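You operate a simulated robot arm through the tools that you are given. There is no shell and no other tool.

You run a simulated two-armed robot. Do the job below in one go: nothing can be reset, and whatever is moved stays where it is left.

JOB
Close up the brown tray's corner with its side and the angle bar.
Fine: side up, red and green wing nuts tight, bar on its marks and latched; leave the other wing nuts alone.

The check looks at the end state, three seconds after you hand in, the way a careful person would. Anything else that was tipped, shoved, dropped, spilled or broken makes it a failure.

ROBOT AND FRAMES
Two 7-joint arms with two-finger grippers on one trunk that stands fixed in place. Base frame: the origin is at the foot of the trunk, x ahead of it, y to its left, z up. Readings come in mm, rad, newtons and seconds.
The left shoulder is at [72, 216, 1317], the right one opposite. With the tool pointing down near the work surface each hand reaches from about 120 to 820 mm from the base axis, measured 20 degrees to its own side. Payload 3.43 kg a hand.
The TCP of each hand is the grasp point between the finger pads, 20 mm short of the fingertips. In the tool frame z runs along the fingers and y along their closing line. The gripper opens to 124 mm; its body begins 93 mm behind the TCP.
Orientation is that of the tool frame in the base frame, as a unit quaternion [x, y, z, w]. With the fingers straight down and closing along the base's y, the tool's x points along the base's -x, its y along +y and its z along -z.

CONTROLS
- The arms move only by the tool send_rows. It takes "left_moves", "right_moves" or both (then of equal length, played together; a hand with none holds still); each is a list of rows, each a list of 7 numbers: the opening, from 0 (shut) to 1 (fully open), then the shift along the base's x, y, z in mm, then the turn, a rotation vector about the base's x, y, z in rad. In form: [[fingers, dx, dy, dz, ax, ay, az], ...]. A call has 1 to 20 rows; each row shifts and turns the commanded pose from where the row before left it. Rows are played at 5 a second. More than 50 mm and 0.15 rad between two rows, or a gripper value outside its range, and nothing of the call is played. Where a pose cannot be reached the arm comes as near as it can. A force on the tool above 40 N (or 10 N above the force at the start of the call, whichever is more), or a blocked arm, ends the call early, and 0.2 s more pass. The fingers move at their own pace (about 72 mm/s each) and stop on an object; they squeeze with about 22 N. The grip force told is the motor's: it shows also when the fingers shut on nothing. Time passes only in rows, and 0.2 s behind the last, so rows that do not move let the fingers close. It gives the time, the measured TCP pose, the force on the tool (base axes), the opening and the grip force at its end, in the units of the frame above (readings bear some noise), with the torque about the TCP (base axes, N m) and any sound that the robot's microphone picked up, and new pictures: "show" is both (left out), scene, wrist or none (wrist: the cameras of the hands that moved).
- Cameras (640 x 400 px; columns grow to the right, rows downward): "scene" is now at [182.4, -47.1, 1485.1]; the picture's right is [-0.53, -0.85, 0.00], its down [-0.51, 0.32, -0.80] and it looks along [0.68, -0.43, -0.60] (base axes); focal length 294 px, centre (320, 200). "left" rides on the left gripper at [82, -14, -140] in its tool frame; the picture's right is [0.17, 0.99, 0.00], its down [-0.83, 0.14, -0.54] and it looks along [-0.53, 0.09, 0.84] (tool axes); focal length 243 px, centre (320, 200). "right" rides on the right gripper at [82, 14, -140] in its tool frame; the picture's right is [-0.17, 0.99, 0.00], its down [-0.83, -0.14, -0.54] and it looks along [-0.53, -0.09, 0.84] (tool axes); focal length 243 px, centre (320, 200). There is no depth. A picture from a camera that has moved, and an enlarged one, comes with that camera's place and axes in the base frame and with its lens.
- lift_body(by): moves the trunk up (or, below 0, down) by that many mm; the arms and the scene camera ride with it, the base frame stays. It gives what a move gives, with no picture.
- pan_tilt(pan, tilt): turns the head with the scene camera to pan (to the left, within 1.396 rad either way) and tilt (down, from -0.506 to 1.204), counted from straight ahead of the robot (the tilt from the chest, where the trunk bows). It gives what a move gives, and a new picture of the scene camera.
- zoom(camera, box): a new picture of the part [left, top, right, bottom] of that camera's present view, enlarged. It takes no simulated time.
- close_job(): hands the job in; it is judged then, once.

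Nothing tells you positions but the pictures and the camera data. Unless the task says otherwise, let go and move clear before handing in.

The tools are called by a JSON object that holds its "op" and its "data". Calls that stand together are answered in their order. send_rows: Moves the arms, as the interface text tells. Its arguments: {"type":"object","properties":{"left_moves":{"type":"array"},"right_moves":{"type":"array"},"show":{"type":"string","enum":["both","scene","wrist","none"]}},"required":[]} The other tools are called the same way: lift_body (by) moves the trunk up or down; pan_tilt (pan, tilt) turns the head that bears the scene camera; zoom (camera, box) takes an enlarged picture of a part of a camera's view; close_job () hands the job in.

At the start:

```text
time_s: 0.0
left_tool_pos: [350.0, -57.1, 1342.2]
left_orientation: [-0.002, 1.0, -0.001, 0.001]
left_force: [0.1, -0.2, -0.2]
left_torque: [0.0, 0.01, 0.0]
left_width: 124.0
left_grasp_force: 0.0
right_tool_pos: [318.8, -491.2, 1199.8]
right_orientation: [0.001, 1.0, -0.001, 0.001]
right_force: [0.7, -0.3, -0.2]
right_torque: [0.0, 0.0, 0.04]
right_width: 124.2
right_grasp_force: 0.0
trunk travel left (down, up): [-472.0, 119.0]
head pan, tilt (commanded): [-0.562, 0.642]
```

scene: 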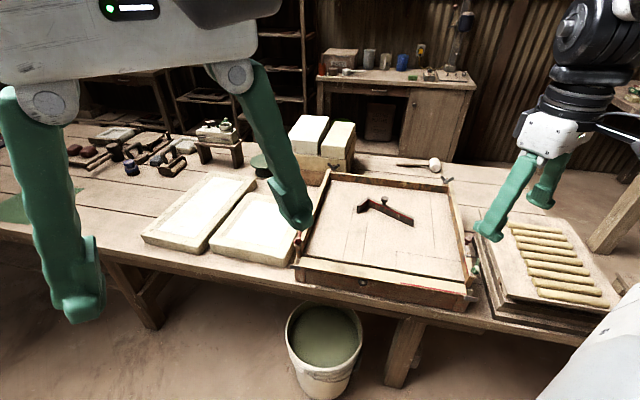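
right: 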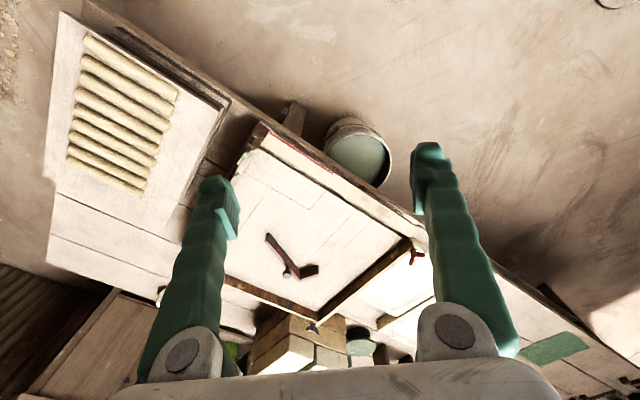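
left: 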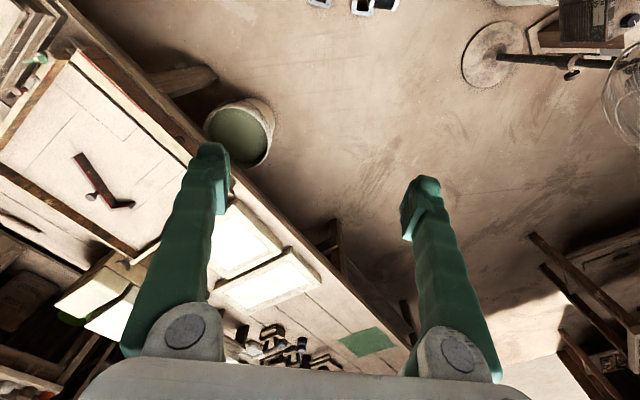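

I see a workbench with a brown tray holding a dark angle bar, and the tray has sides with wing nuts at its corners. I'll zoom in first to find the fallen side, the nuts and the marks.

{"op": "zoom", "data": {"camera": "scene", "box": [270, 150, 500, 320]}}

{"op": "zoom", "data": {"camera": "right", "box": [200, 100, 460, 350]}}

{"op": "zoom", "data": {"camera": "left", "box": [0, 20, 260, 290]}}

```text
2.35 times, centred on (385, 235) of scene
camera zoom: at [182.4, -47.1, 1485.1], right [-0.53, -0.85, 0.0], down [-0.51, 0.32, -0.8], along [0.68, -0.43, -0.6], focal length 691 px, centre (167, 118)
```

zoom: 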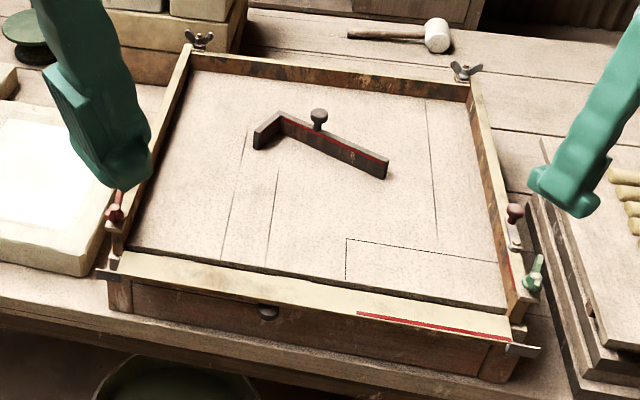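

```text
1.60 times, centred on (330, 225) of right
camera zoom: at [237.4, -476.9, 1338.7], right [0.17, 0.99, 0.0], down [0.83, -0.14, 0.54], along [0.53, -0.09, -0.84], focal length 388 px, centre (304, 160)
```

zoom: 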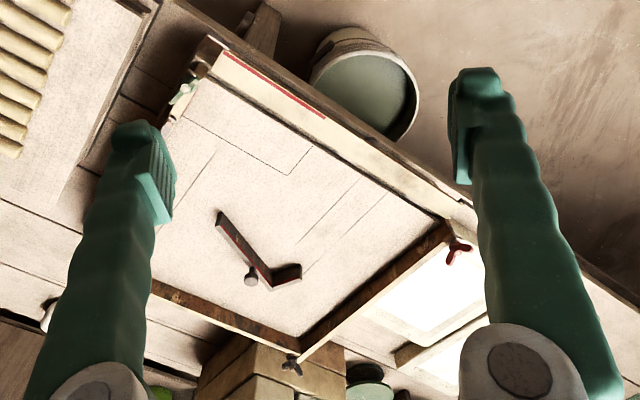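

```text
1.48 times, centred on (130, 155) of left
camera zoom: at [269.2, -68.6, 1483.7], right [-0.17, 0.99, 0.0], down [0.83, 0.14, 0.54], along [0.53, 0.09, -0.84], focal length 359 px, centre (602, 267)
```

zoom: 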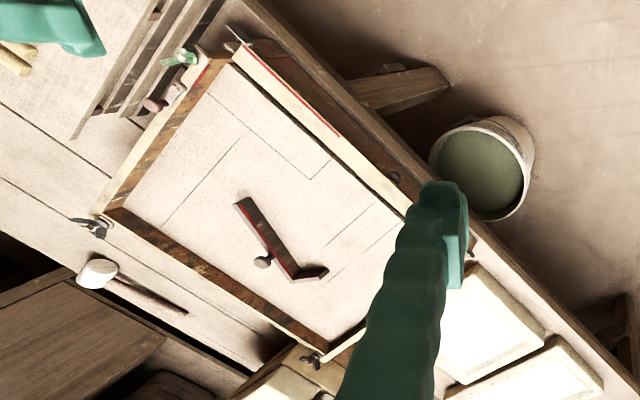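

The brown tray sits skewed about 45° on the bench. Its front side seems folded outward with a red line on its inner face, the red nut is near (742,-312) and the green nut near (400,-667). The angle bar's knob is near (735,-653,898). I'll move the left arm out of the way and turn the head to see better.

{"op": "send_rows", "data": {"left_moves": [[1, 0, 40, 0, 0, 0, 0], [1, 0, 45, 0, 0, 0, 0], [1, 0, 45, 0, 0, 0, 0], [1, 0, 45, 0, 0, 0, 0], [1, 0, 45, 0, 0, 0, 0], [1, 0, 45, 0, 0, 0, 0], [1, 0, 45, 0, 0, 0, 0]], "show": "none"}}

{"op": "pan_tilt", "data": {"pan": -0.82, "tilt": 0.7}}

```text
time_s: 1.6
left_tool_pos: [332.2, 224.5, 1287.8]
left_orientation: [-0.001, 1.0, -0.002, 0.0]
left_force: [-0.5, 0.1, -0.1]
left_torque: [0.01, 0.02, -0.04]
left_width: 124.0
left_grasp_force: 0.2
left hand out of reach, approached as far as the arm can: row 4, 5, 6, 7
right_tool_pos: [320.0, -488.8, 1201.6]
right_orientation: [0.0, 1.0, -0.001, 0.0]
right_force: [0.3, 0.0, 0.6]
right_torque: [-0.05, 0.03, 0.02]
right_width: 123.8
right_grasp_force: 0.1
trunk travel left (down, up): [-472.0, 119.0]
head pan, tilt (commanded): [-0.562, 0.642]
```

```text
time_s: 2.4
left_tool_pos: [333.7, 221.7, 1289.3]
left_orientation: [-0.001, 1.0, 0.0, 0.0]
left_force: [-0.2, -0.6, -0.3]
left_torque: [-0.02, 0.02, 0.03]
left_width: 123.9
left_grasp_force: 0.1
right_tool_pos: [319.1, -491.5, 1199.4]
right_orientation: [0.0, 1.0, 0.0, 0.001]
right_force: [0.3, -0.6, 0.6]
right_torque: [-0.01, -0.01, 0.0]
right_width: 124.1
right_grasp_force: 0.1
trunk travel left (down, up): [-472.0, 119.0]
head pan, tilt (commanded): [-0.82, 0.7]
camera scene: at [166.9, -63.4, 1480.1], right [-0.73, -0.68, 0.0], down [-0.44, 0.47, -0.76], along [0.52, -0.56, -0.64], focal length 294 px, centre (320, 200)
```

scene: 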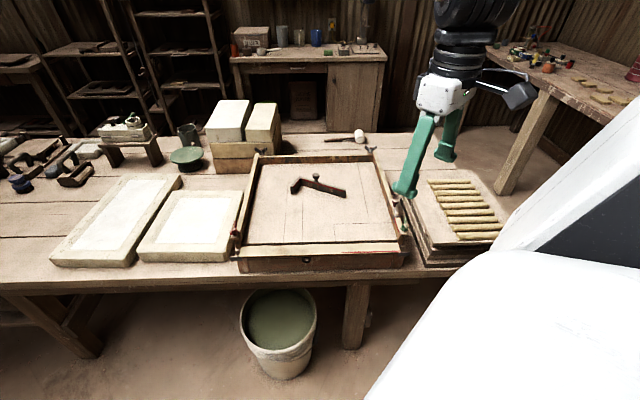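

The tray is now centred with its front edge facing me. I'll zoom in on the red corner, the green corner, the front edge and the floor marks.

{"op": "zoom", "data": {"camera": "scene", "box": [225, 140, 425, 280]}}

{"op": "zoom", "data": {"camera": "scene", "box": [225, 210, 305, 275]}}

{"op": "zoom", "data": {"camera": "scene", "box": [330, 190, 430, 275]}}

{"op": "zoom", "data": {"camera": "scene", "box": [270, 160, 390, 220]}}

```text
2.86 times, centred on (325, 210) of scene
camera zoom: at [166.9, -63.4, 1480.1], right [-0.73, -0.68, 0.0], down [-0.44, 0.47, -0.76], along [0.52, -0.56, -0.64], focal length 839 px, centre (306, 171)
```

zoom: 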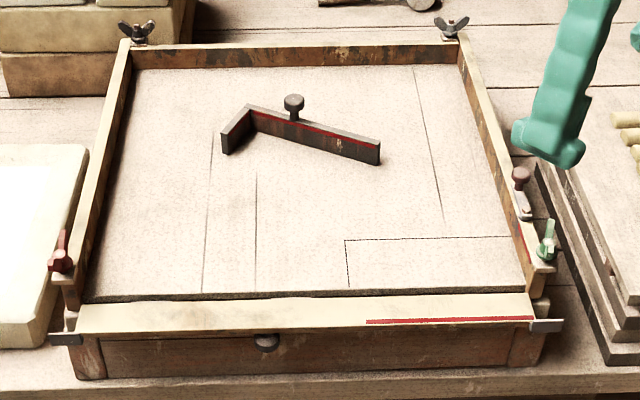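

```text
6.15 times, centred on (265, 242) of scene
camera zoom: at [166.9, -63.4, 1480.1], right [-0.73, -0.68, 0.0], down [-0.44, 0.47, -0.76], along [0.52, -0.56, -0.64], focal length 1808 px, centre (658, -62)
```

zoom: 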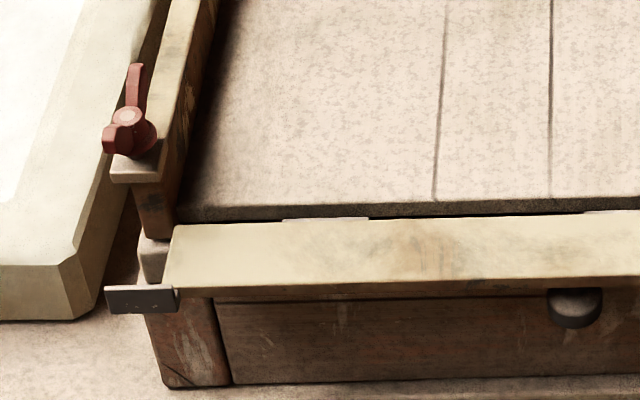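

```text
4.71 times, centred on (380, 232) of scene
camera zoom: at [166.9, -63.4, 1480.1], right [-0.73, -0.68, 0.0], down [-0.44, 0.47, -0.76], along [0.52, -0.56, -0.64], focal length 1383 px, centre (38, 47)
```

zoom: 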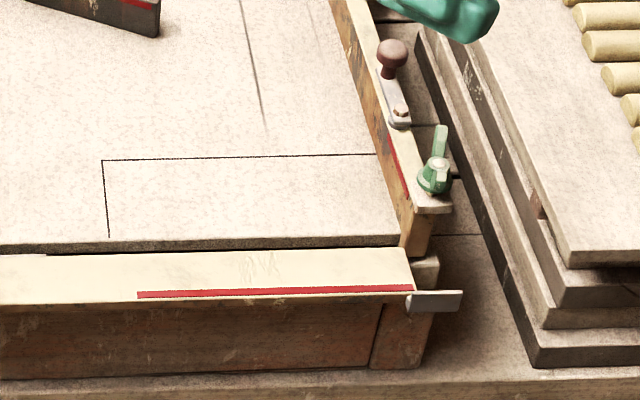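

```text
5.33 times, centred on (330, 190) of scene
camera zoom: at [166.9, -63.4, 1480.1], right [-0.73, -0.68, 0.0], down [-0.44, 0.47, -0.76], along [0.52, -0.56, -0.64], focal length 1567 px, centre (267, 253)
```

zoom: 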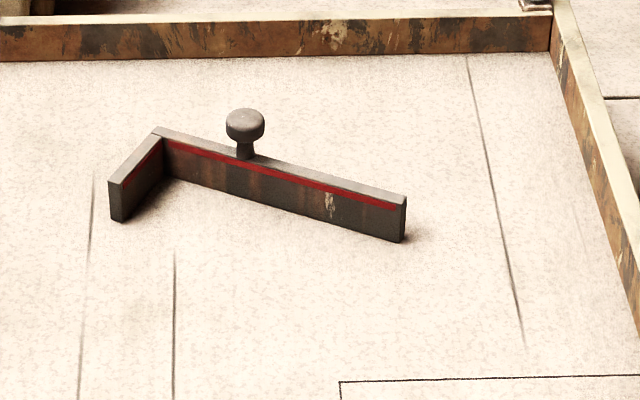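

The picture is now clear. The front side lies flat, hinged at its inner edge, with metal ears at its ends that swing under the plates below the red and green nuts. A pivoting knob-lever on the right side latches the bar, and an L-shaped outline marks the front-right floor. I'll bring the right wrist camera, turned to the tray, above the green corner for a closer look.

{"op": "send_rows", "data": {"right_moves": [[1, 5, -20, -30, 0, 0, -0.128], [1, 5, -20, -30, 0, 0, -0.128], [1, 5, -20, -30, 0, 0, -0.128], [1, 5, -20, -30, 0, 0, -0.128], [1, 5, -20, -30, 0, 0, -0.128], [1, 5, -20, -30, 0, 0, -0.128]], "show": "both"}}

```text
time_s: 3.8
left_tool_pos: [333.7, 220.6, 1288.3]
left_orientation: [-0.001, 1.0, -0.001, 0.001]
left_force: [-0.6, -0.5, 0.0]
left_torque: [0.01, 0.01, 0.01]
left_width: 124.1
left_grasp_force: 0.0
right_tool_pos: [349.7, -615.1, 1016.4]
right_orientation: [0.375, 0.927, 0.001, -0.001]
right_force: [1.0, 0.2, 0.4]
right_torque: [0.06, 0.01, 0.01]
right_width: 124.2
right_grasp_force: 0.0
trunk travel left (down, up): [-472.0, 119.0]
head pan, tilt (commanded): [-0.82, 0.7]
camera scene: at [167.2, -64.1, 1480.0], right [-0.73, -0.68, 0.0], down [-0.44, 0.47, -0.76], along [0.52, -0.56, -0.64], focal length 294 px, centre (320, 200)
camera right: at [301.7, -548.1, 1156.3], right [0.8, 0.59, 0.0], down [0.5, -0.68, 0.54], along [0.32, -0.43, -0.84], focal length 243 px, centre (320, 200)
```

scene: 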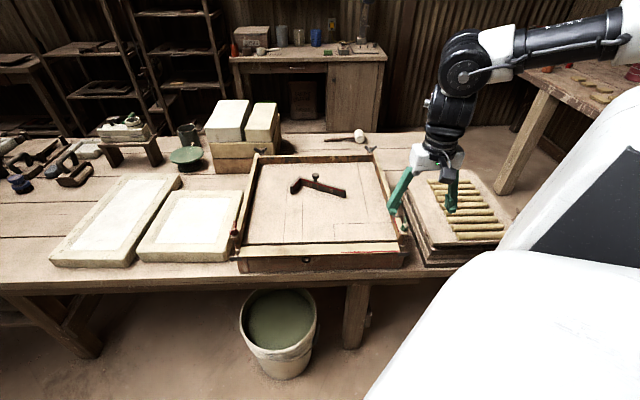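
right: 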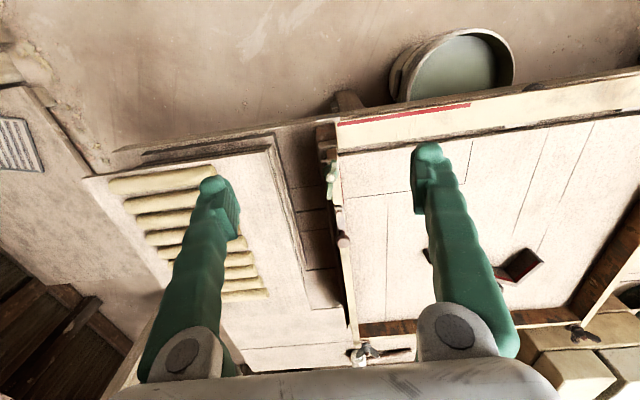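

The right wrist camera now sees the green corner, with the image top toward the robot. I'll zoom in on it.

{"op": "zoom", "data": {"camera": "right", "box": [290, 100, 390, 260]}}

{"op": "zoom", "data": {"camera": "right", "box": [310, 80, 640, 200]}}

```text
2.50 times, centred on (340, 180) of right
camera zoom: at [301.7, -548.1, 1156.3], right [0.8, 0.59, 0.0], down [0.5, -0.68, 0.54], along [0.32, -0.43, -0.84], focal length 606 px, centre (270, 250)
```

zoom: 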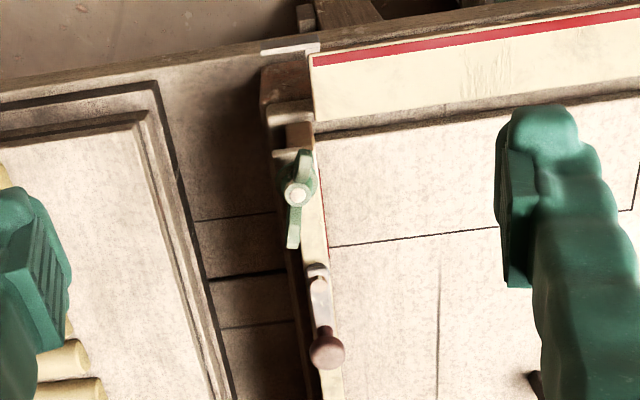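

```text
1.94 times, centred on (475, 140) of right
camera zoom: at [301.7, -548.1, 1156.3], right [0.8, 0.59, 0.0], down [0.5, -0.68, 0.54], along [0.32, -0.43, -0.84], focal length 470 px, centre (19, 316)
```

zoom: 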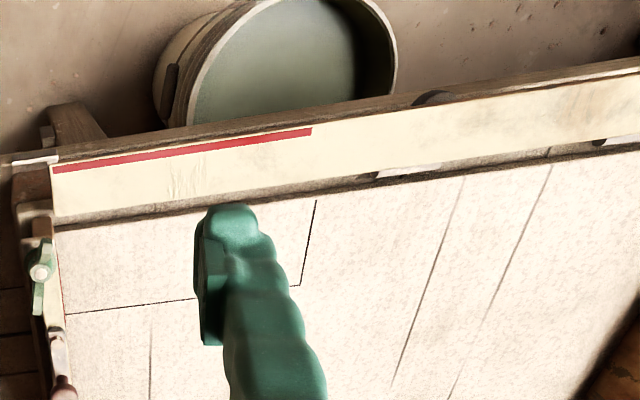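

I'll take tighter zooms on matching features so I can triangulate them well.

{"op": "zoom", "data": {"camera": "scene", "box": [380, 190, 430, 265]}}

{"op": "zoom", "data": {"camera": "right", "box": [310, 110, 360, 190]}}

{"op": "zoom", "data": {"camera": "scene", "box": [228, 215, 268, 272]}}

```text
5.33 times, centred on (405, 228) of scene
camera zoom: at [167.2, -64.1, 1480.0], right [-0.73, -0.68, 0.0], down [-0.44, 0.47, -0.76], along [0.52, -0.56, -0.64], focal length 1567 px, centre (-133, 53)
```

zoom: 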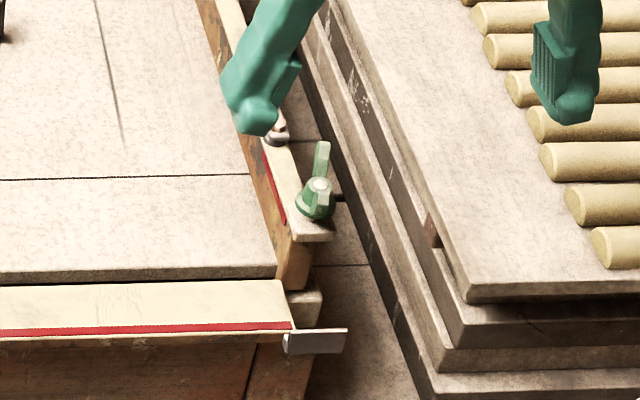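

```text
5.00 times, centred on (335, 150) of right
camera zoom: at [301.7, -548.1, 1156.3], right [0.8, 0.59, 0.0], down [0.5, -0.68, 0.54], along [0.32, -0.43, -0.84], focal length 1213 px, centre (245, 450)
```

zoom: 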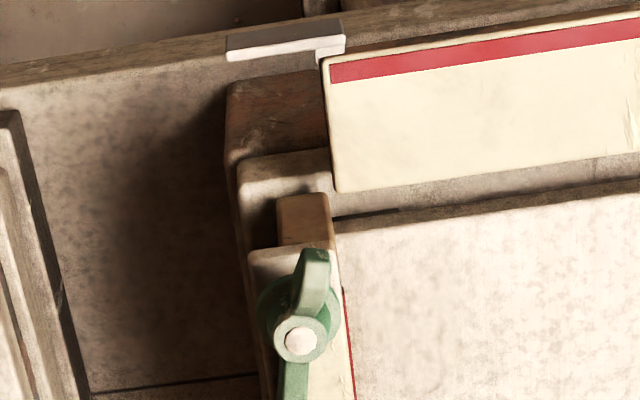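

```text
7.02 times, centred on (248, 244) of scene
camera zoom: at [167.2, -64.1, 1480.0], right [-0.73, -0.68, 0.0], down [-0.44, 0.47, -0.76], along [0.52, -0.56, -0.64], focal length 2062 px, centre (825, -105)
```

zoom: 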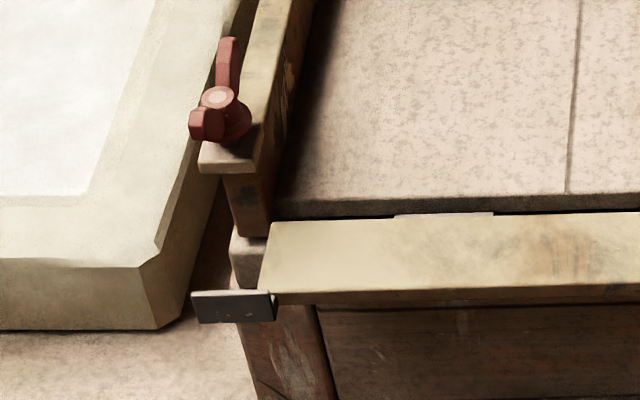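

The tray is turned exactly 45°. The green stud is near (390,-648,903), the red stud near (724,-315,903), and the folded side's top edge is about z=853 with its outer edge about 33 mm in front of the hinge. I'll now pitch the right hand to look at the front of the tray, including its middle knob.

{"op": "send_rows", "data": {"right_moves": [[1, 12, 36.7, 5, -0.0757, -0.0757, 0], [1, 12, 36.7, 5, -0.0757, -0.0757, 0], [1, 12, 36.7, 0, -0.0757, -0.0757, 0], [1, 12, 36.7, -5, -0.0757, -0.0757, 0], [1, 12, 36.7, -10, -0.0757, -0.0757, 0], [1, 12, 36.7, -10, -0.0757, -0.0757, 0], [1, 12, 36.7, -10, -0.0757, -0.0757, 0]], "show": "both"}}

```text
time_s: 5.6
left_tool_pos: [332.3, 220.7, 1289.2]
left_orientation: [-0.001, 1.0, -0.001, 0.0]
left_force: [-0.9, -0.1, -0.6]
left_torque: [0.04, -0.05, 0.02]
left_width: 124.0
left_grasp_force: 0.1
right_tool_pos: [452.4, -566.7, 956.3]
right_orientation: [0.357, 0.866, -0.084, 0.34]
right_force: [-0.1, 0.6, 0.4]
right_torque: [0.02, -0.02, -0.01]
right_width: 124.2
right_grasp_force: 0.0
right hand out of reach, approached as far as the arm can: row 2, 3, 4, 5, 6, 7
trunk travel left (down, up): [-472.0, 119.0]
head pan, tilt (commanded): [-0.82, 0.7]
stopped in row 7 (right hand): the arm was blocked; the commanded pose is now the measured one
camera scene: at [165.0, -63.4, 1480.3], right [-0.73, -0.68, 0.0], down [-0.44, 0.47, -0.77], along [0.52, -0.56, -0.64], focal length 294 px, centre (320, 200)
camera right: at [345.0, -454.9, 1009.7], right [0.75, 0.63, 0.2], down [0.05, -0.36, 0.93], along [0.66, -0.69, -0.3], focal length 243 px, centre (320, 200)
```

scene: 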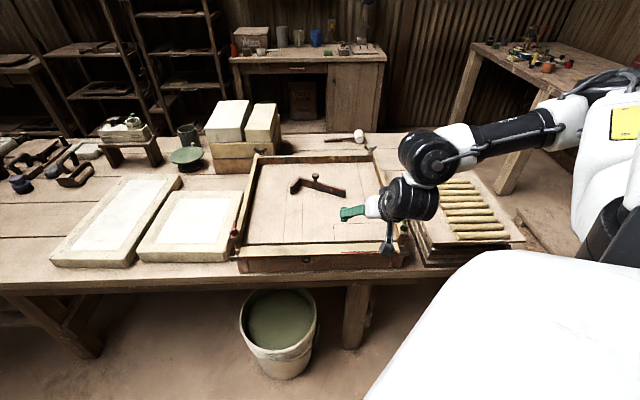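
right: 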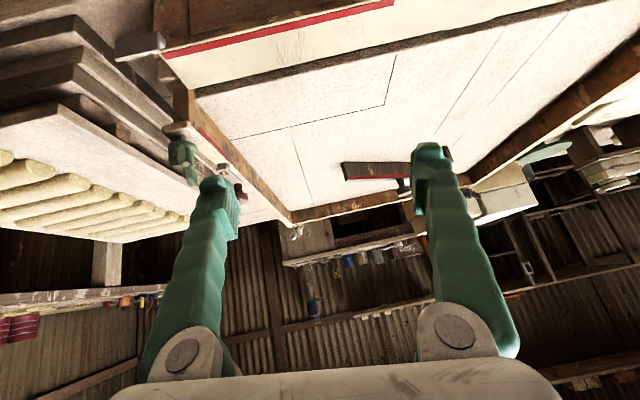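

The right arm came too close to its own shoulder in that pose and stopped short, but nothing was touched. I'll slide it along the front edge, a bit higher, to view the middle of the front.

{"op": "send_rows", "data": {"right_moves": [[1, 0, 10, 20, 0, 0, 0], [1, 5, 36, 10, 0, 0, 0], [1, 11, 36, 0, 0, 0, 0], [1, 11, 36, 0, 0, 0, 0], [1, 11, 36, 0, 0, 0, 0]], "show": "both"}}

```text
time_s: 6.8
left_tool_pos: [333.3, 221.8, 1288.5]
left_orientation: [0.0, 1.0, -0.001, 0.001]
left_force: [0.1, 0.8, -0.1]
left_torque: [-0.02, 0.0, -0.01]
left_width: 123.8
left_grasp_force: 0.1
right_tool_pos: [452.1, -564.4, 954.6]
right_orientation: [0.356, 0.867, -0.084, 0.339]
right_force: [0.2, 0.2, 0.0]
right_torque: [0.0, 0.05, -0.03]
right_width: 124.2
right_grasp_force: 0.1
right hand out of reach, approached as far as the arm can: row 1, 2, 3, 4, 5
trunk travel left (down, up): [-472.0, 119.0]
head pan, tilt (commanded): [-0.82, 0.7]
camera scene: at [166.5, -62.9, 1480.1], right [-0.73, -0.68, 0.0], down [-0.44, 0.47, -0.77], along [0.52, -0.56, -0.64], focal length 294 px, centre (320, 200)
camera right: at [345.8, -454.6, 1009.3], right [0.75, 0.63, 0.2], down [0.05, -0.36, 0.93], along [0.66, -0.69, -0.3], focal length 243 px, centre (320, 200)
```

scene: 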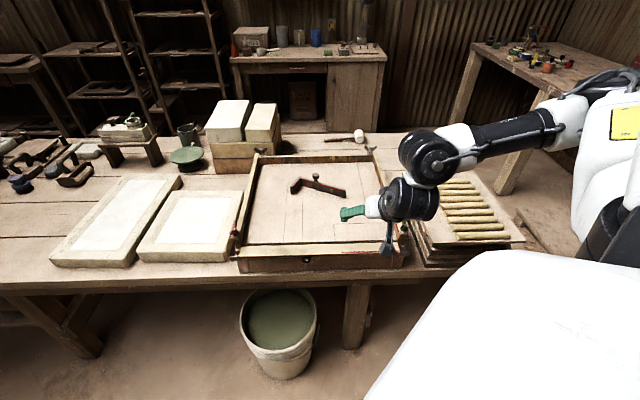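
right: 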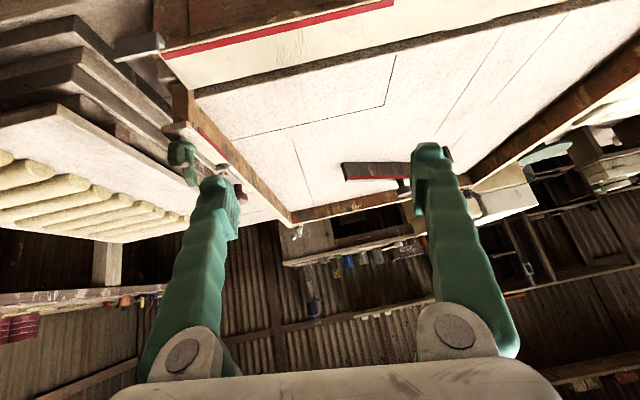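

The right arm cannot pitch that way so close in, because of a joint limit. The left arm points straight at the tray front and suits lifting the side, so the right will do the nuts with the tool down. I'll first bring the right hand back up to a tool-down pose.

{"op": "send_rows", "data": {"right_moves": [[1, -23, -34, 12, 0.088, 0.088, 0], [1, -23, -34, 12, 0.088, 0.088, 0], [1, -23, -34, 12, 0.088, 0.088, 0], [1, -23, -34, 12, 0.088, 0.088, 0], [1, -23, -34, 12, 0.088, 0.088, 0], [1, -23, -34, 12, 0.088, 0.088, 0]], "show": "scene"}}

```text
time_s: 8.2
left_tool_pos: [334.1, 220.6, 1289.0]
left_orientation: [-0.001, 1.0, -0.001, 0.0]
left_force: [0.8, 0.4, 0.5]
left_torque: [0.0, 0.0, -0.01]
left_width: 124.1
left_grasp_force: 0.0
right_tool_pos: [312.9, -772.6, 1026.1]
right_orientation: [0.396, 0.916, 0.056, 0.0]
right_force: [0.0, -0.7, 0.1]
right_torque: [0.05, -0.01, 0.0]
right_width: 124.0
right_grasp_force: 0.0
trunk travel left (down, up): [-472.0, 119.0]
head pan, tilt (commanded): [-0.82, 0.7]
camera scene: at [167.3, -64.0, 1479.9], right [-0.73, -0.68, 0.0], down [-0.44, 0.47, -0.76], along [0.52, -0.56, -0.64], focal length 294 px, centre (320, 200)
```

scene: 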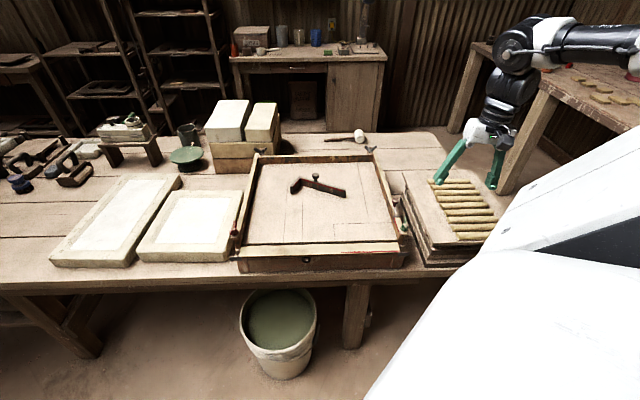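

The right hand is parked to the right. Now I'll bring the left hand in front of the tray, yawed 45° and pitched 45° forward, to inspect the front edge.

{"op": "send_rows", "data": {"left_moves": [[1, 0, -45, -10, 0, 0, -0.131], [1, 0, -45, -10, 0, 0, -0.131], [1, 0, -45, -10, 0, 0, -0.131], [1, 0, -45, -10, 0, 0, -0.131], [1, 0, -45, -10, 0, 0, -0.131], [1, 0, -45, -10, 0, 0, -0.131], [1, 14.8, -30.7, -31, -0.0617, -0.0617, 0], [1, 14.8, -30.7, -31, -0.0617, -0.0617, 0], [1, 14.8, -30.7, -31, -0.0617, -0.0617, 0], [1, 14.8, -30.7, -31, -0.0617, -0.0617, 0], [1, 14.8, -30.7, -31, -0.0617, -0.0617, 0], [1, 14.8, -30.7, -31, -0.0617, -0.0617, 0], [1, 14.8, -30.7, -31, -0.0617, -0.0617, 0], [1, 14.8, -30.7, -31, -0.0617, -0.0617, 0], [1, 14.8, -30.7, -31, -0.0617, -0.0617, 0]], "show": "both"}}

```text
time_s: 9.6
left_tool_pos: [243.4, -4.7, 1257.8]
left_orientation: [0.369, 0.929, -0.012, 0.007]
left_force: [0.3, -0.2, 0.2]
left_torque: [-0.01, 0.02, 0.01]
left_width: 124.0
left_grasp_force: 0.1
left hand out of reach, approached as far as the arm can: row 3, 4, 5, 6
right_tool_pos: [311.7, -772.6, 1028.2]
right_orientation: [0.397, 0.916, 0.054, 0.001]
right_force: [0.2, 0.8, -0.9]
right_torque: [-0.01, -0.02, -0.01]
right_width: 124.1
right_grasp_force: 0.0
trunk travel left (down, up): [-472.0, 119.0]
head pan, tilt (commanded): [-0.82, 0.7]
stopped in row 7 (left hand): the force on the tool passed its limit at 179 N (the readings are from after the stop); the commanded pose is now the measured one
camera scene: at [158.2, -69.3, 1478.6], right [-0.81, -0.59, 0.0], down [-0.39, 0.53, -0.75], along [0.44, -0.61, -0.66], focal length 294 px, centre (320, 200)
camera left: at [174.0, 46.7, 1398.2], right [0.55, 0.83, -0.02], down [0.7, -0.45, 0.55], along [0.45, -0.32, -0.83], focal length 243 px, centre (320, 200)
```

scene: 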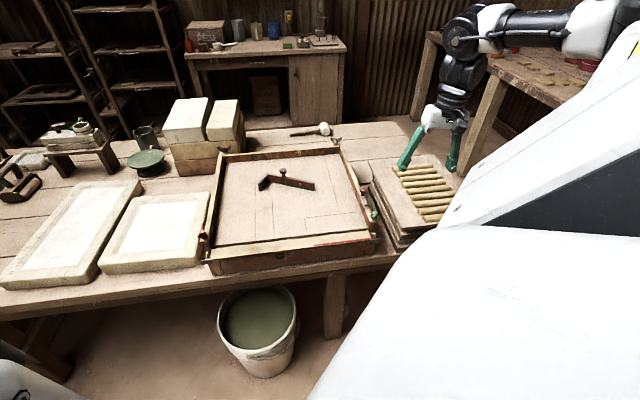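
left: 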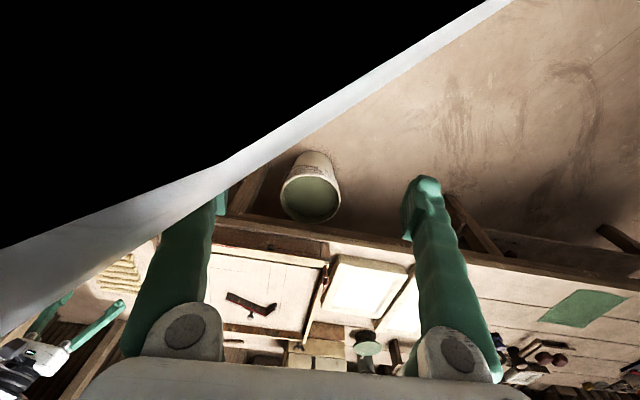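

The left hand brushed the robot's own body because the near-range poses are awkward, and that also nudged the head's pan. I'll back the left hand away, forward and slightly up.

{"op": "send_rows", "data": {"left_moves": [[1, 25, 10, 0, 0, 0, 0.02], [1, 30, 5, 0, 0, 0, 0.02], [1, 40, 0, 0, 0, 0, 0.02], [1, 40, 0, 0, 0, 0, 0.02]], "show": "both"}}

```text
time_s: 10.6
left_tool_pos: [260.7, 13.5, 1252.5]
left_orientation: [0.334, 0.942, -0.008, 0.004]
left_force: [-0.5, -0.4, 0.2]
left_torque: [0.02, -0.03, 0.01]
left_width: 124.0
left_grasp_force: 0.1
left hand out of reach, approached as far as the arm can: row 1, 2, 3, 4
right_tool_pos: [311.1, -771.9, 1027.4]
right_orientation: [0.397, 0.916, 0.053, 0.001]
right_force: [-0.3, 0.4, 0.4]
right_torque: [0.03, -0.04, -0.02]
right_width: 123.7
right_grasp_force: 0.1
trunk travel left (down, up): [-472.0, 119.0]
head pan, tilt (commanded): [-0.82, 0.7]
camera scene: at [166.4, -63.1, 1480.1], right [-0.73, -0.68, 0.0], down [-0.44, 0.47, -0.76], along [0.52, -0.56, -0.64], focal length 294 px, centre (320, 200)
camera left: at [187.8, 59.4, 1393.1], right [0.49, 0.87, -0.02], down [0.73, -0.4, 0.55], along [0.47, -0.28, -0.84], focal length 243 px, centre (320, 200)
```

scene: 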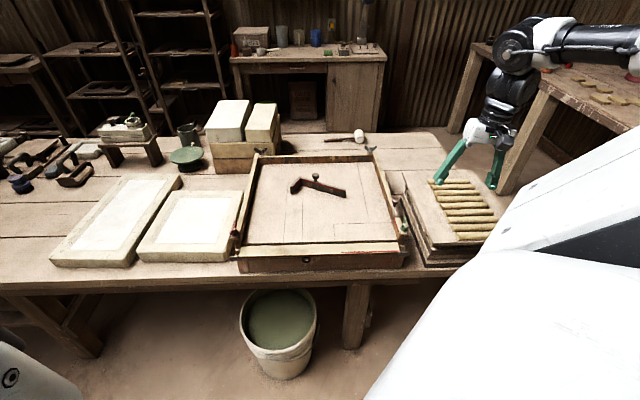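
left: 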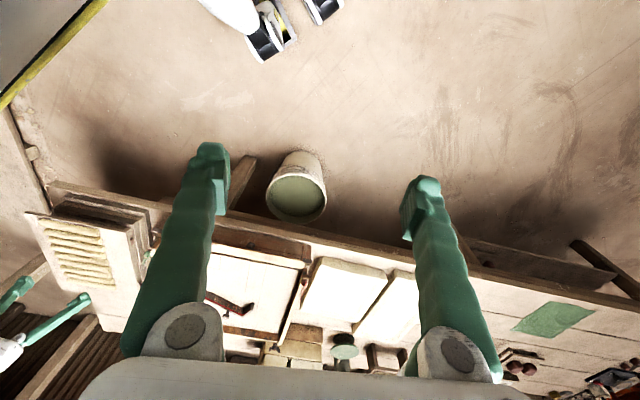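

The head sprang back to its pan. The left arm was simply too close and too high for that yaw, so I'll undo some of the yaw while moving forward and down.

{"op": "send_rows", "data": {"left_moves": [[1, 10, 0, 0, 0, 0, 0.13], [1, 20, -10, 0, 0, 0, 0.13], [1, 30, -20, 0, 0, 0, 0.13], [1, 30, -30, -10, 0, 0, 0.13], [1, 30, -35, -15, 0, 0, 0.13], [1, 30, -35, -20, 0, 0, 0], [1, 30, -35, -20, 0, 0, 0]], "show": "none"}}

```text
refused: row 6 steps farther than a row can; nothing moved
```

{"op": "send_rows", "data": {"left_moves": [[1, 10, 0, 0, 0, 0, 0.13], [1, 20, -10, 0, 0, 0, 0.13], [1, 30, -20, 0, 0, 0, 0.13], [1, 30, -30, -10, 0, 0, 0.13], [1, 30, -30, -15, 0, 0, 0.13], [1, 30, -30, -20, 0, 0, 0], [1, 30, -30, -20, 0, 0, 0]], "show": "scene"}}

```text
time_s: 12.4
left_tool_pos: [442.6, -146.7, 1229.7]
left_orientation: [0.006, 0.998, -0.063, -0.001]
left_force: [0.3, -0.7, 0.0]
left_torque: [0.0, -0.04, 0.02]
left_width: 123.6
left_grasp_force: 0.0
right_tool_pos: [311.1, -771.2, 1027.6]
right_orientation: [0.397, 0.916, 0.054, 0.001]
right_force: [0.4, 0.3, 0.3]
right_torque: [0.01, -0.06, -0.04]
right_width: 123.7
right_grasp_force: 0.0
trunk travel left (down, up): [-472.0, 119.0]
head pan, tilt (commanded): [-0.82, 0.7]
stopped in row 7 (left hand): the arm was blocked; the commanded pose is now the measured one
camera scene: at [166.0, -62.0, 1480.2], right [-0.73, -0.68, 0.0], down [-0.44, 0.47, -0.77], along [0.52, -0.56, -0.64], focal length 294 px, centre (320, 200)
```

scene: 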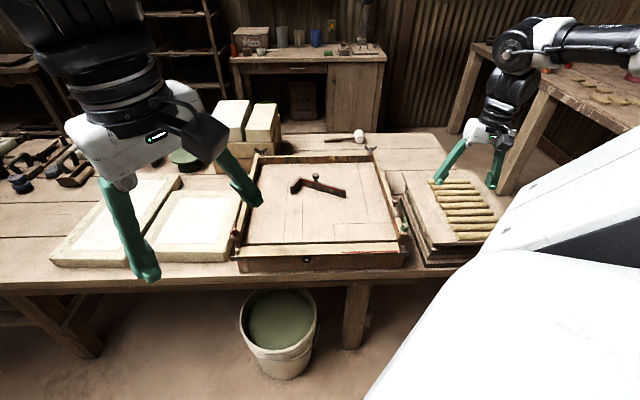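

The left hand is now in front at about (443,-147,1230). I'll lower it straight down toward the working height.

{"op": "send_rows", "data": {"left_moves": [[1, 5, 0, -35, 0, 0, 0], [1, 5, 0, -40, 0, 0, 0], [1, 5, 0, -40, 0, 0, 0], [1, 5, 0, -40, 0, 0, 0], [1, 5, 0, -40, 0, 0, 0]], "show": "both"}}

```text
time_s: 13.4
left_tool_pos: [448.4, -190.7, 1159.1]
left_orientation: [0.02, 0.99, -0.14, -0.006]
left_force: [0.6, 0.1, 0.0]
left_torque: [-0.03, 0.03, -0.04]
left_width: 124.1
left_grasp_force: 0.1
right_tool_pos: [313.2, -770.7, 1028.5]
right_orientation: [0.397, 0.916, 0.054, 0.0]
right_force: [-0.3, -0.3, 0.6]
right_torque: [-0.01, -0.01, 0.01]
right_width: 123.8
right_grasp_force: 0.0
trunk travel left (down, up): [-472.0, 119.0]
head pan, tilt (commanded): [-0.82, 0.7]
stopped in row 4 (left hand): the arm was blocked; the commanded pose is now the measured one
camera scene: at [168.2, -61.9, 1480.0], right [-0.73, -0.68, 0.0], down [-0.44, 0.47, -0.76], along [0.52, -0.56, -0.64], focal length 294 px, centre (320, 200)
camera left: at [369.1, -161.2, 1298.0], right [-0.13, 0.95, -0.27], down [0.84, 0.25, 0.48], along [0.52, -0.17, -0.84], focal length 243 px, centre (320, 200)
```

scene: 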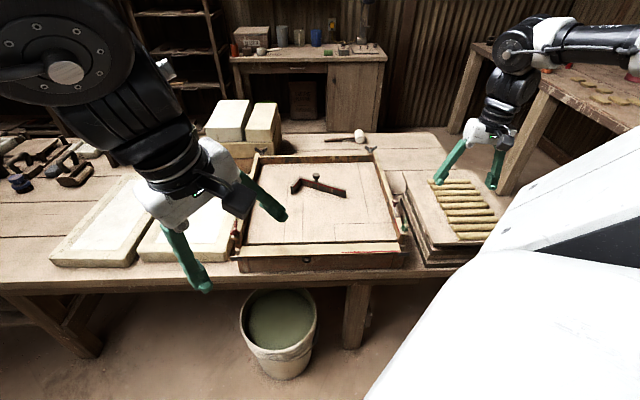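
left: 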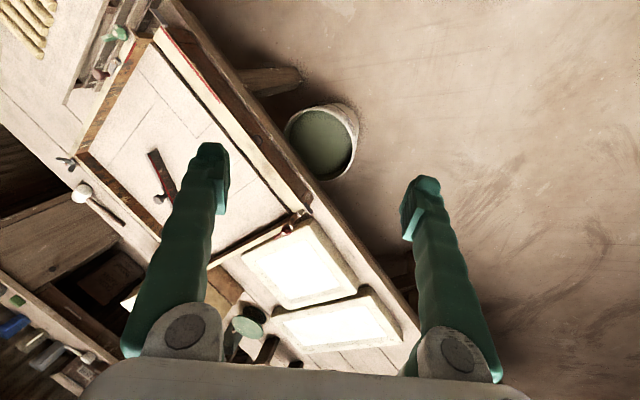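

The left arm seems to bind across the body. Before deciding which arm to use, I'll use this left-wrist view to inspect the front edge, the red corner and the bar.

{"op": "zoom", "data": {"camera": "left", "box": [60, 10, 320, 260]}}

{"op": "zoom", "data": {"camera": "left", "box": [220, 110, 330, 250]}}

{"op": "zoom", "data": {"camera": "left", "box": [80, 10, 250, 120]}}

```text
1.60 times, centred on (190, 135) of left
camera zoom: at [369.1, -161.2, 1298.0], right [-0.13, 0.95, -0.27], down [0.84, 0.25, 0.48], along [0.52, -0.17, -0.84], focal length 388 px, centre (528, 304)
```

zoom: 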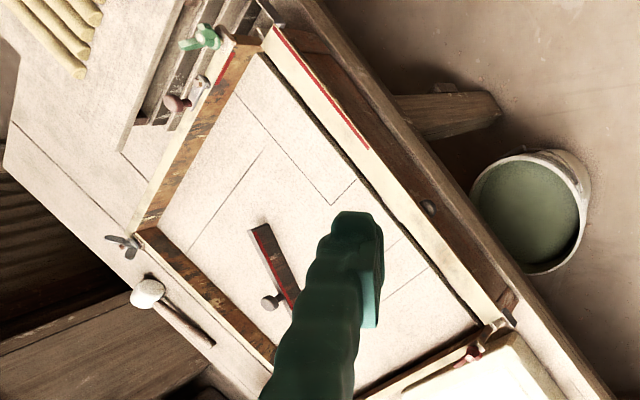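

```text
2.86 times, centred on (275, 180) of left
camera zoom: at [369.1, -161.2, 1298.0], right [-0.13, 0.95, -0.27], down [0.84, 0.25, 0.48], along [0.52, -0.17, -0.84], focal length 693 px, centre (449, 257)
```

zoom: 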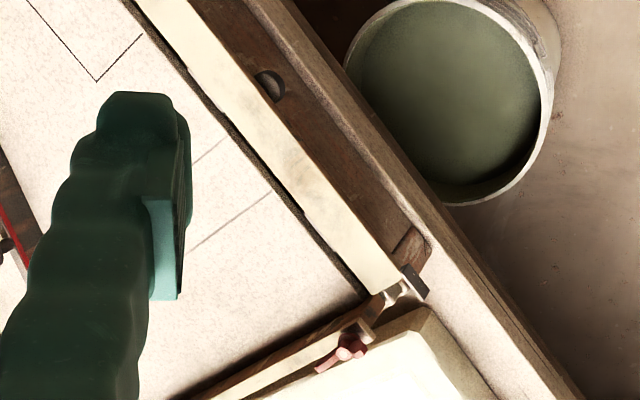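

```text
3.64 times, centred on (165, 65) of left
camera zoom: at [369.1, -161.2, 1298.0], right [-0.13, 0.95, -0.27], down [0.84, 0.25, 0.48], along [0.52, -0.17, -0.84], focal length 882 px, centre (884, 691)
```

zoom: 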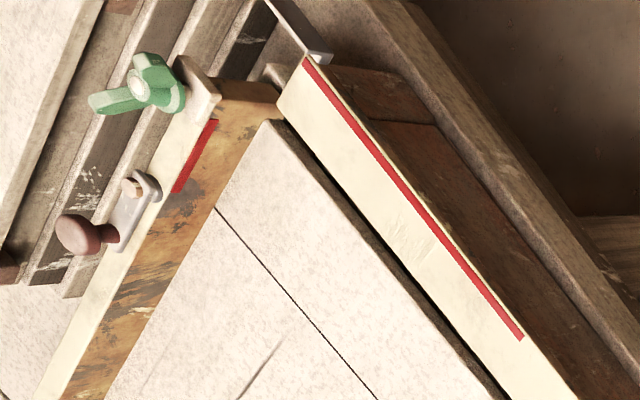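

A short disc-shaped knob sits on the folded side's outer edge, near (545,-407,843). The right hand, tool down, can grip it along the hinge direction and let it pivot while I swing the side up. I'll park the left arm to the left first.

{"op": "send_rows", "data": {"left_moves": [[1, 0, 30, 20, 0, 0, 0], [1, 0, 40, 15, 0, 0, 0], [1, 0, 45, 10, 0, 0, 0], [1, 0, 45, 5, 0, 0, 0], [1, -5, 45, 0, 0, 0, 0], [1, -5, 45, 0, 0, 0, 0], [1, -5, 45, 0, 0, 0, 0], [1, -5, 45, 0, 0, 0, 0]], "show": "scene"}}

```text
time_s: 15.2
left_tool_pos: [428.4, 138.5, 1209.0]
left_orientation: [0.019, 0.99, -0.139, -0.002]
left_force: [0.6, 0.7, 0.1]
left_torque: [-0.02, -0.04, -0.03]
left_width: 124.1
left_grasp_force: 0.0
left hand out of reach, approached as far as the arm can: row 8
right_tool_pos: [309.6, -773.0, 1027.8]
right_orientation: [0.398, 0.916, 0.054, 0.002]
right_force: [0.0, -0.2, 0.0]
right_torque: [-0.02, -0.02, 0.0]
right_width: 123.9
right_grasp_force: 0.1
trunk travel left (down, up): [-472.0, 119.0]
head pan, tilt (commanded): [-0.82, 0.7]
camera scene: at [164.2, -63.7, 1480.5], right [-0.73, -0.68, 0.0], down [-0.44, 0.47, -0.77], along [0.52, -0.56, -0.64], focal length 294 px, centre (320, 200)
```

scene: 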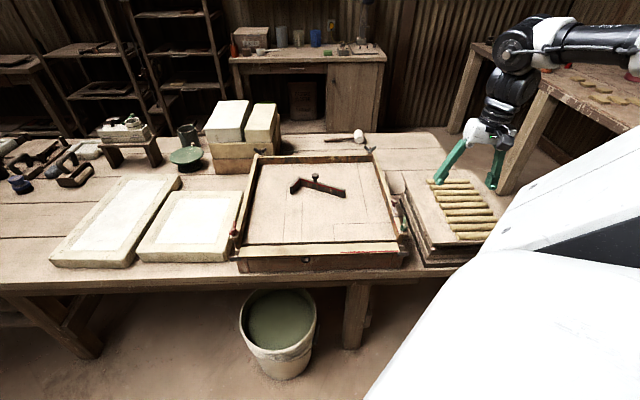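

The left arm is parked clear. Now I'll bring the right hand over the side's knob, levelling the tool on the way.

{"op": "send_rows", "data": {"right_moves": [[1, 20, 36, 5, -0.048, 0.024, 0.016], [1, 20, 36, 5, -0.049, 0.023, 0.016], [1, 22, 36, 0, 0, 0, 0], [1, 24, 36, 0, 0, 0, 0], [1, 24, 36, 0, 0, 0, 0], [1, 24, 37, 0, 0, 0, 0], [1, 24, 37, 0, 0, 0, 0], [1, 24, 37, 0, 0, 0, 0], [1, 24, 37, 0, 0, 0, 0], [1, 24, 37, 0, 0, 0, 0]], "show": "both"}}

```text
time_s: 17.4
left_tool_pos: [428.7, 138.2, 1208.3]
left_orientation: [0.019, 0.99, -0.139, -0.004]
left_force: [0.0, -0.5, 0.1]
left_torque: [-0.04, -0.05, 0.0]
left_width: 123.8
left_grasp_force: 0.0
right_tool_pos: [491.3, -502.5, 1039.9]
right_orientation: [0.384, 0.923, -0.001, -0.003]
right_force: [-0.3, -0.1, -0.1]
right_torque: [0.05, -0.01, 0.0]
right_width: 124.1
right_grasp_force: 0.1
right hand out of reach, approached as far as the arm can: row 8, 9, 10
trunk travel left (down, up): [-472.0, 119.0]
head pan, tilt (commanded): [-0.82, 0.7]
camera scene: at [165.4, -64.3, 1480.2], right [-0.73, -0.68, 0.0], down [-0.44, 0.47, -0.76], along [0.52, -0.56, -0.64], focal length 294 px, centre (320, 200)
camera right: at [443.2, -435.4, 1180.3], right [0.82, 0.58, 0.0], down [0.49, -0.69, 0.54], along [0.31, -0.44, -0.84], focal length 243 px, centre (320, 200)
```

scene: 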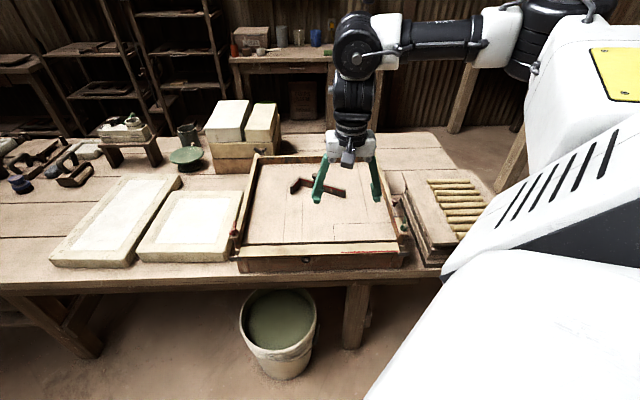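
right: 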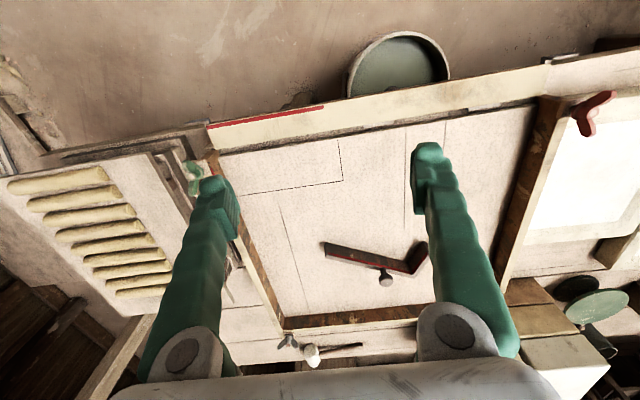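

The arm stops near (491,-502) at this height, and lower may give more room. I'll descend a bit, then go on toward the knob.

{"op": "send_rows", "data": {"right_moves": [[1, 0, 0, -40, 0, 0, 0], [1, 0, 0, -45, 0, 0, 0], [1, 10, 20, -20, 0, 0, 0], [1, 15, 25, 0, 0, 0, 0], [1, 15, 25, 0, 0, 0, 0], [1, 15, 25, 0, 0, 0, 0]], "show": "both"}}

```text
time_s: 18.8
left_tool_pos: [430.4, 139.8, 1206.4]
left_orientation: [0.018, 0.99, -0.138, -0.004]
left_force: [0.2, 0.0, -0.2]
left_torque: [0.0, 0.01, -0.02]
left_width: 124.3
left_grasp_force: 0.0
right_tool_pos: [565.1, -429.9, 938.2]
right_orientation: [0.381, 0.924, 0.0, -0.004]
right_force: [0.3, -0.4, 0.1]
right_torque: [-0.02, 0.04, 0.0]
right_width: 124.0
right_grasp_force: 0.1
right hand out of reach, approached as far as the arm can: row 4, 5, 6
trunk travel left (down, up): [-472.0, 119.0]
head pan, tilt (commanded): [-0.82, 0.7]
camera scene: at [167.8, -62.1, 1480.0], right [-0.73, -0.68, 0.0], down [-0.44, 0.47, -0.76], along [0.52, -0.56, -0.64], focal length 294 px, centre (320, 200)
camera right: at [519.0, -363.0, 1077.4], right [0.81, 0.58, 0.0], down [0.49, -0.69, 0.53], along [0.31, -0.44, -0.85], focal length 243 px, centre (320, 200)
```

scene: 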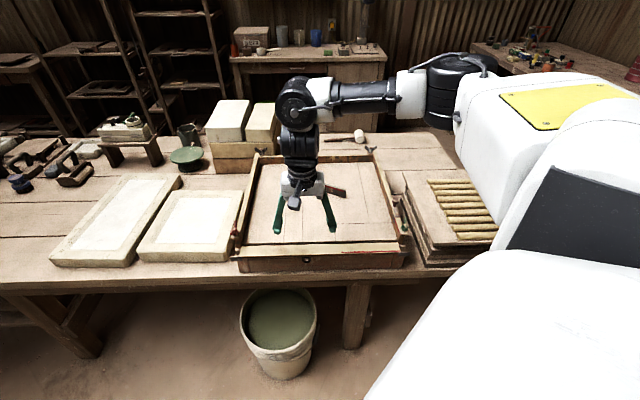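
right: 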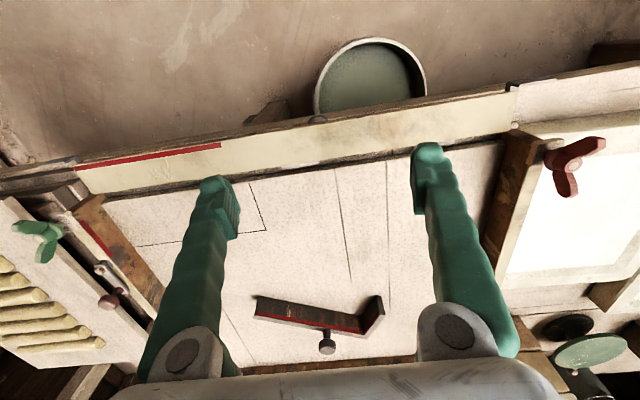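

Lowering helped, and the hand is now right above the strip at the knob's position. I'll zoom in on the knob, the nuts and the bar from here.

{"op": "zoom", "data": {"camera": "right", "box": [250, 80, 400, 180]}}

{"op": "zoom", "data": {"camera": "right", "box": [490, 70, 630, 210]}}

{"op": "zoom", "data": {"camera": "right", "box": [0, 150, 150, 320]}}

{"op": "zoom", "data": {"camera": "right", "box": [210, 170, 420, 370]}}

```text
4.00 times, centred on (325, 130) of right
camera zoom: at [519.0, -363.0, 1077.4], right [0.81, 0.58, 0.0], down [0.49, -0.69, 0.53], along [0.31, -0.44, -0.85], focal length 970 px, centre (300, 480)
```

zoom: 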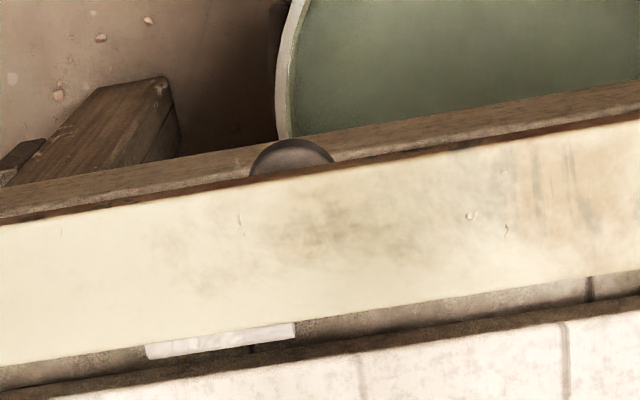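

```text
2.86 times, centred on (560, 140) of right
camera zoom: at [519.0, -363.0, 1077.4], right [0.81, 0.58, 0.0], down [0.49, -0.69, 0.53], along [0.31, -0.44, -0.85], focal length 693 px, centre (-366, 371)
```

zoom: 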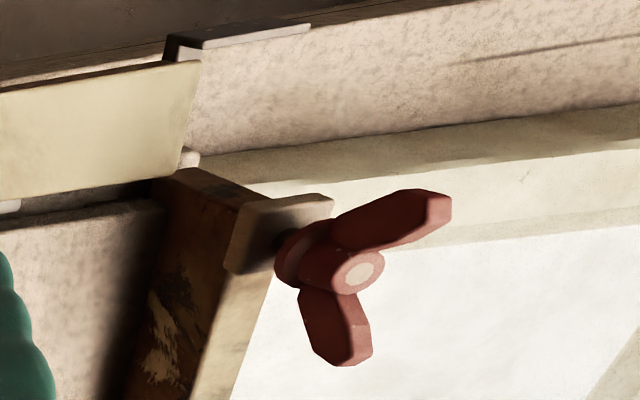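

```text
2.35 times, centred on (75, 235) of right
camera zoom: at [519.0, -363.0, 1077.4], right [0.81, 0.58, 0.0], down [0.49, -0.69, 0.53], along [0.31, -0.44, -0.85], focal length 571 px, centre (896, 118)
```

zoom: 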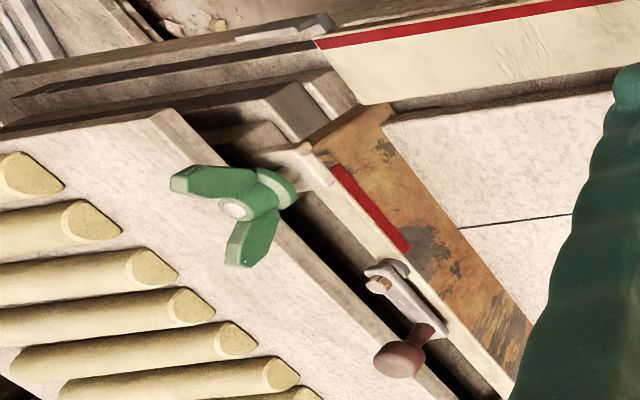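

```text
2.00 times, centred on (315, 270) of right
camera zoom: at [519.0, -363.0, 1077.4], right [0.81, 0.58, 0.0], down [0.49, -0.69, 0.53], along [0.31, -0.44, -0.85], focal length 485 px, centre (330, 60)
```

zoom: 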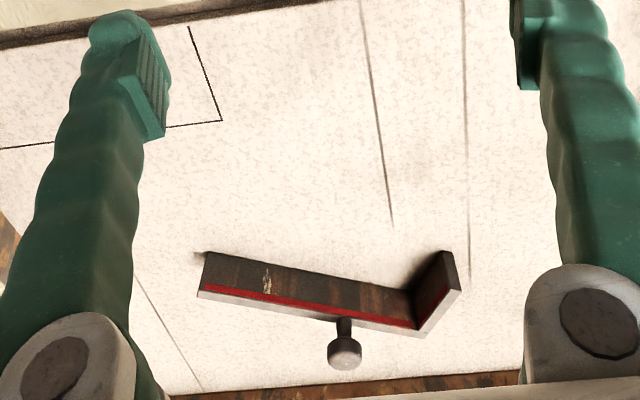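

The knob hangs under the folded strip on its outer face, so the strip overhangs the base and a fingertip can go under its edge. I'll raise the trunk for elbow room, then bring the right hand, closed and pitched forward, in front of the strip right of the knob.

{"op": "lift_body", "data": {"by": 110}}

{"op": "send_rows", "data": {"right_moves": [[0.6, -20, -20, 0, 0, 0, 0], [0.2, -25, -25, 0, 0, 0, 0], [0, -25, -25, -20, 0, 0, 0], [0, -25, -10, -25, 0, 0, 0], [0, -25, 10, -25, 0, 0, 0]], "show": "scene"}}

```text
time_s: 20.2
left_tool_pos: [428.2, 135.8, 1315.3]
left_orientation: [0.02, 0.99, -0.139, -0.005]
left_force: [0.5, 0.7, -0.1]
left_torque: [0.0, 0.04, -0.02]
left_width: 123.8
left_grasp_force: 0.1
right_tool_pos: [586.0, -429.5, 1145.0]
right_orientation: [0.379, 0.921, 0.034, 0.078]
right_force: [0.2, 0.6, 0.0]
right_torque: [0.0, 0.0, -0.03]
right_width: 124.0
right_grasp_force: 0.1
trunk travel left (down, up): [-582.0, 9.0]
head pan, tilt (commanded): [-0.82, 0.7]
```

```text
time_s: 21.4
left_tool_pos: [426.5, 134.4, 1317.6]
left_orientation: [0.021, 0.99, -0.139, -0.005]
left_force: [0.3, 0.1, 0.3]
left_torque: [0.01, 0.03, -0.01]
left_width: 123.9
left_grasp_force: 0.1
right_tool_pos: [466.9, -496.9, 1077.1]
right_orientation: [0.379, 0.921, 0.036, 0.079]
right_force: [0.7, 1.4, 0.5]
right_torque: [0.0, -0.02, -0.02]
right_width: 0.0
right_grasp_force: 21.7
trunk travel left (down, up): [-582.0, 9.0]
head pan, tilt (commanded): [-0.82, 0.7]
camera scene: at [76.0, -64.1, 1606.8], right [-0.73, -0.68, 0.0], down [-0.44, 0.47, -0.76], along [0.52, -0.56, -0.64], focal length 294 px, centre (320, 200)
```

scene: 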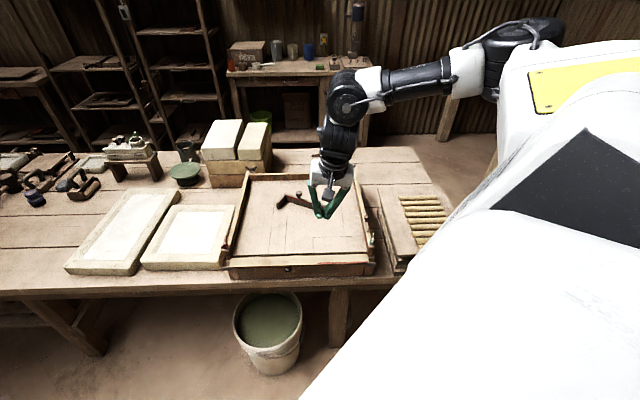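

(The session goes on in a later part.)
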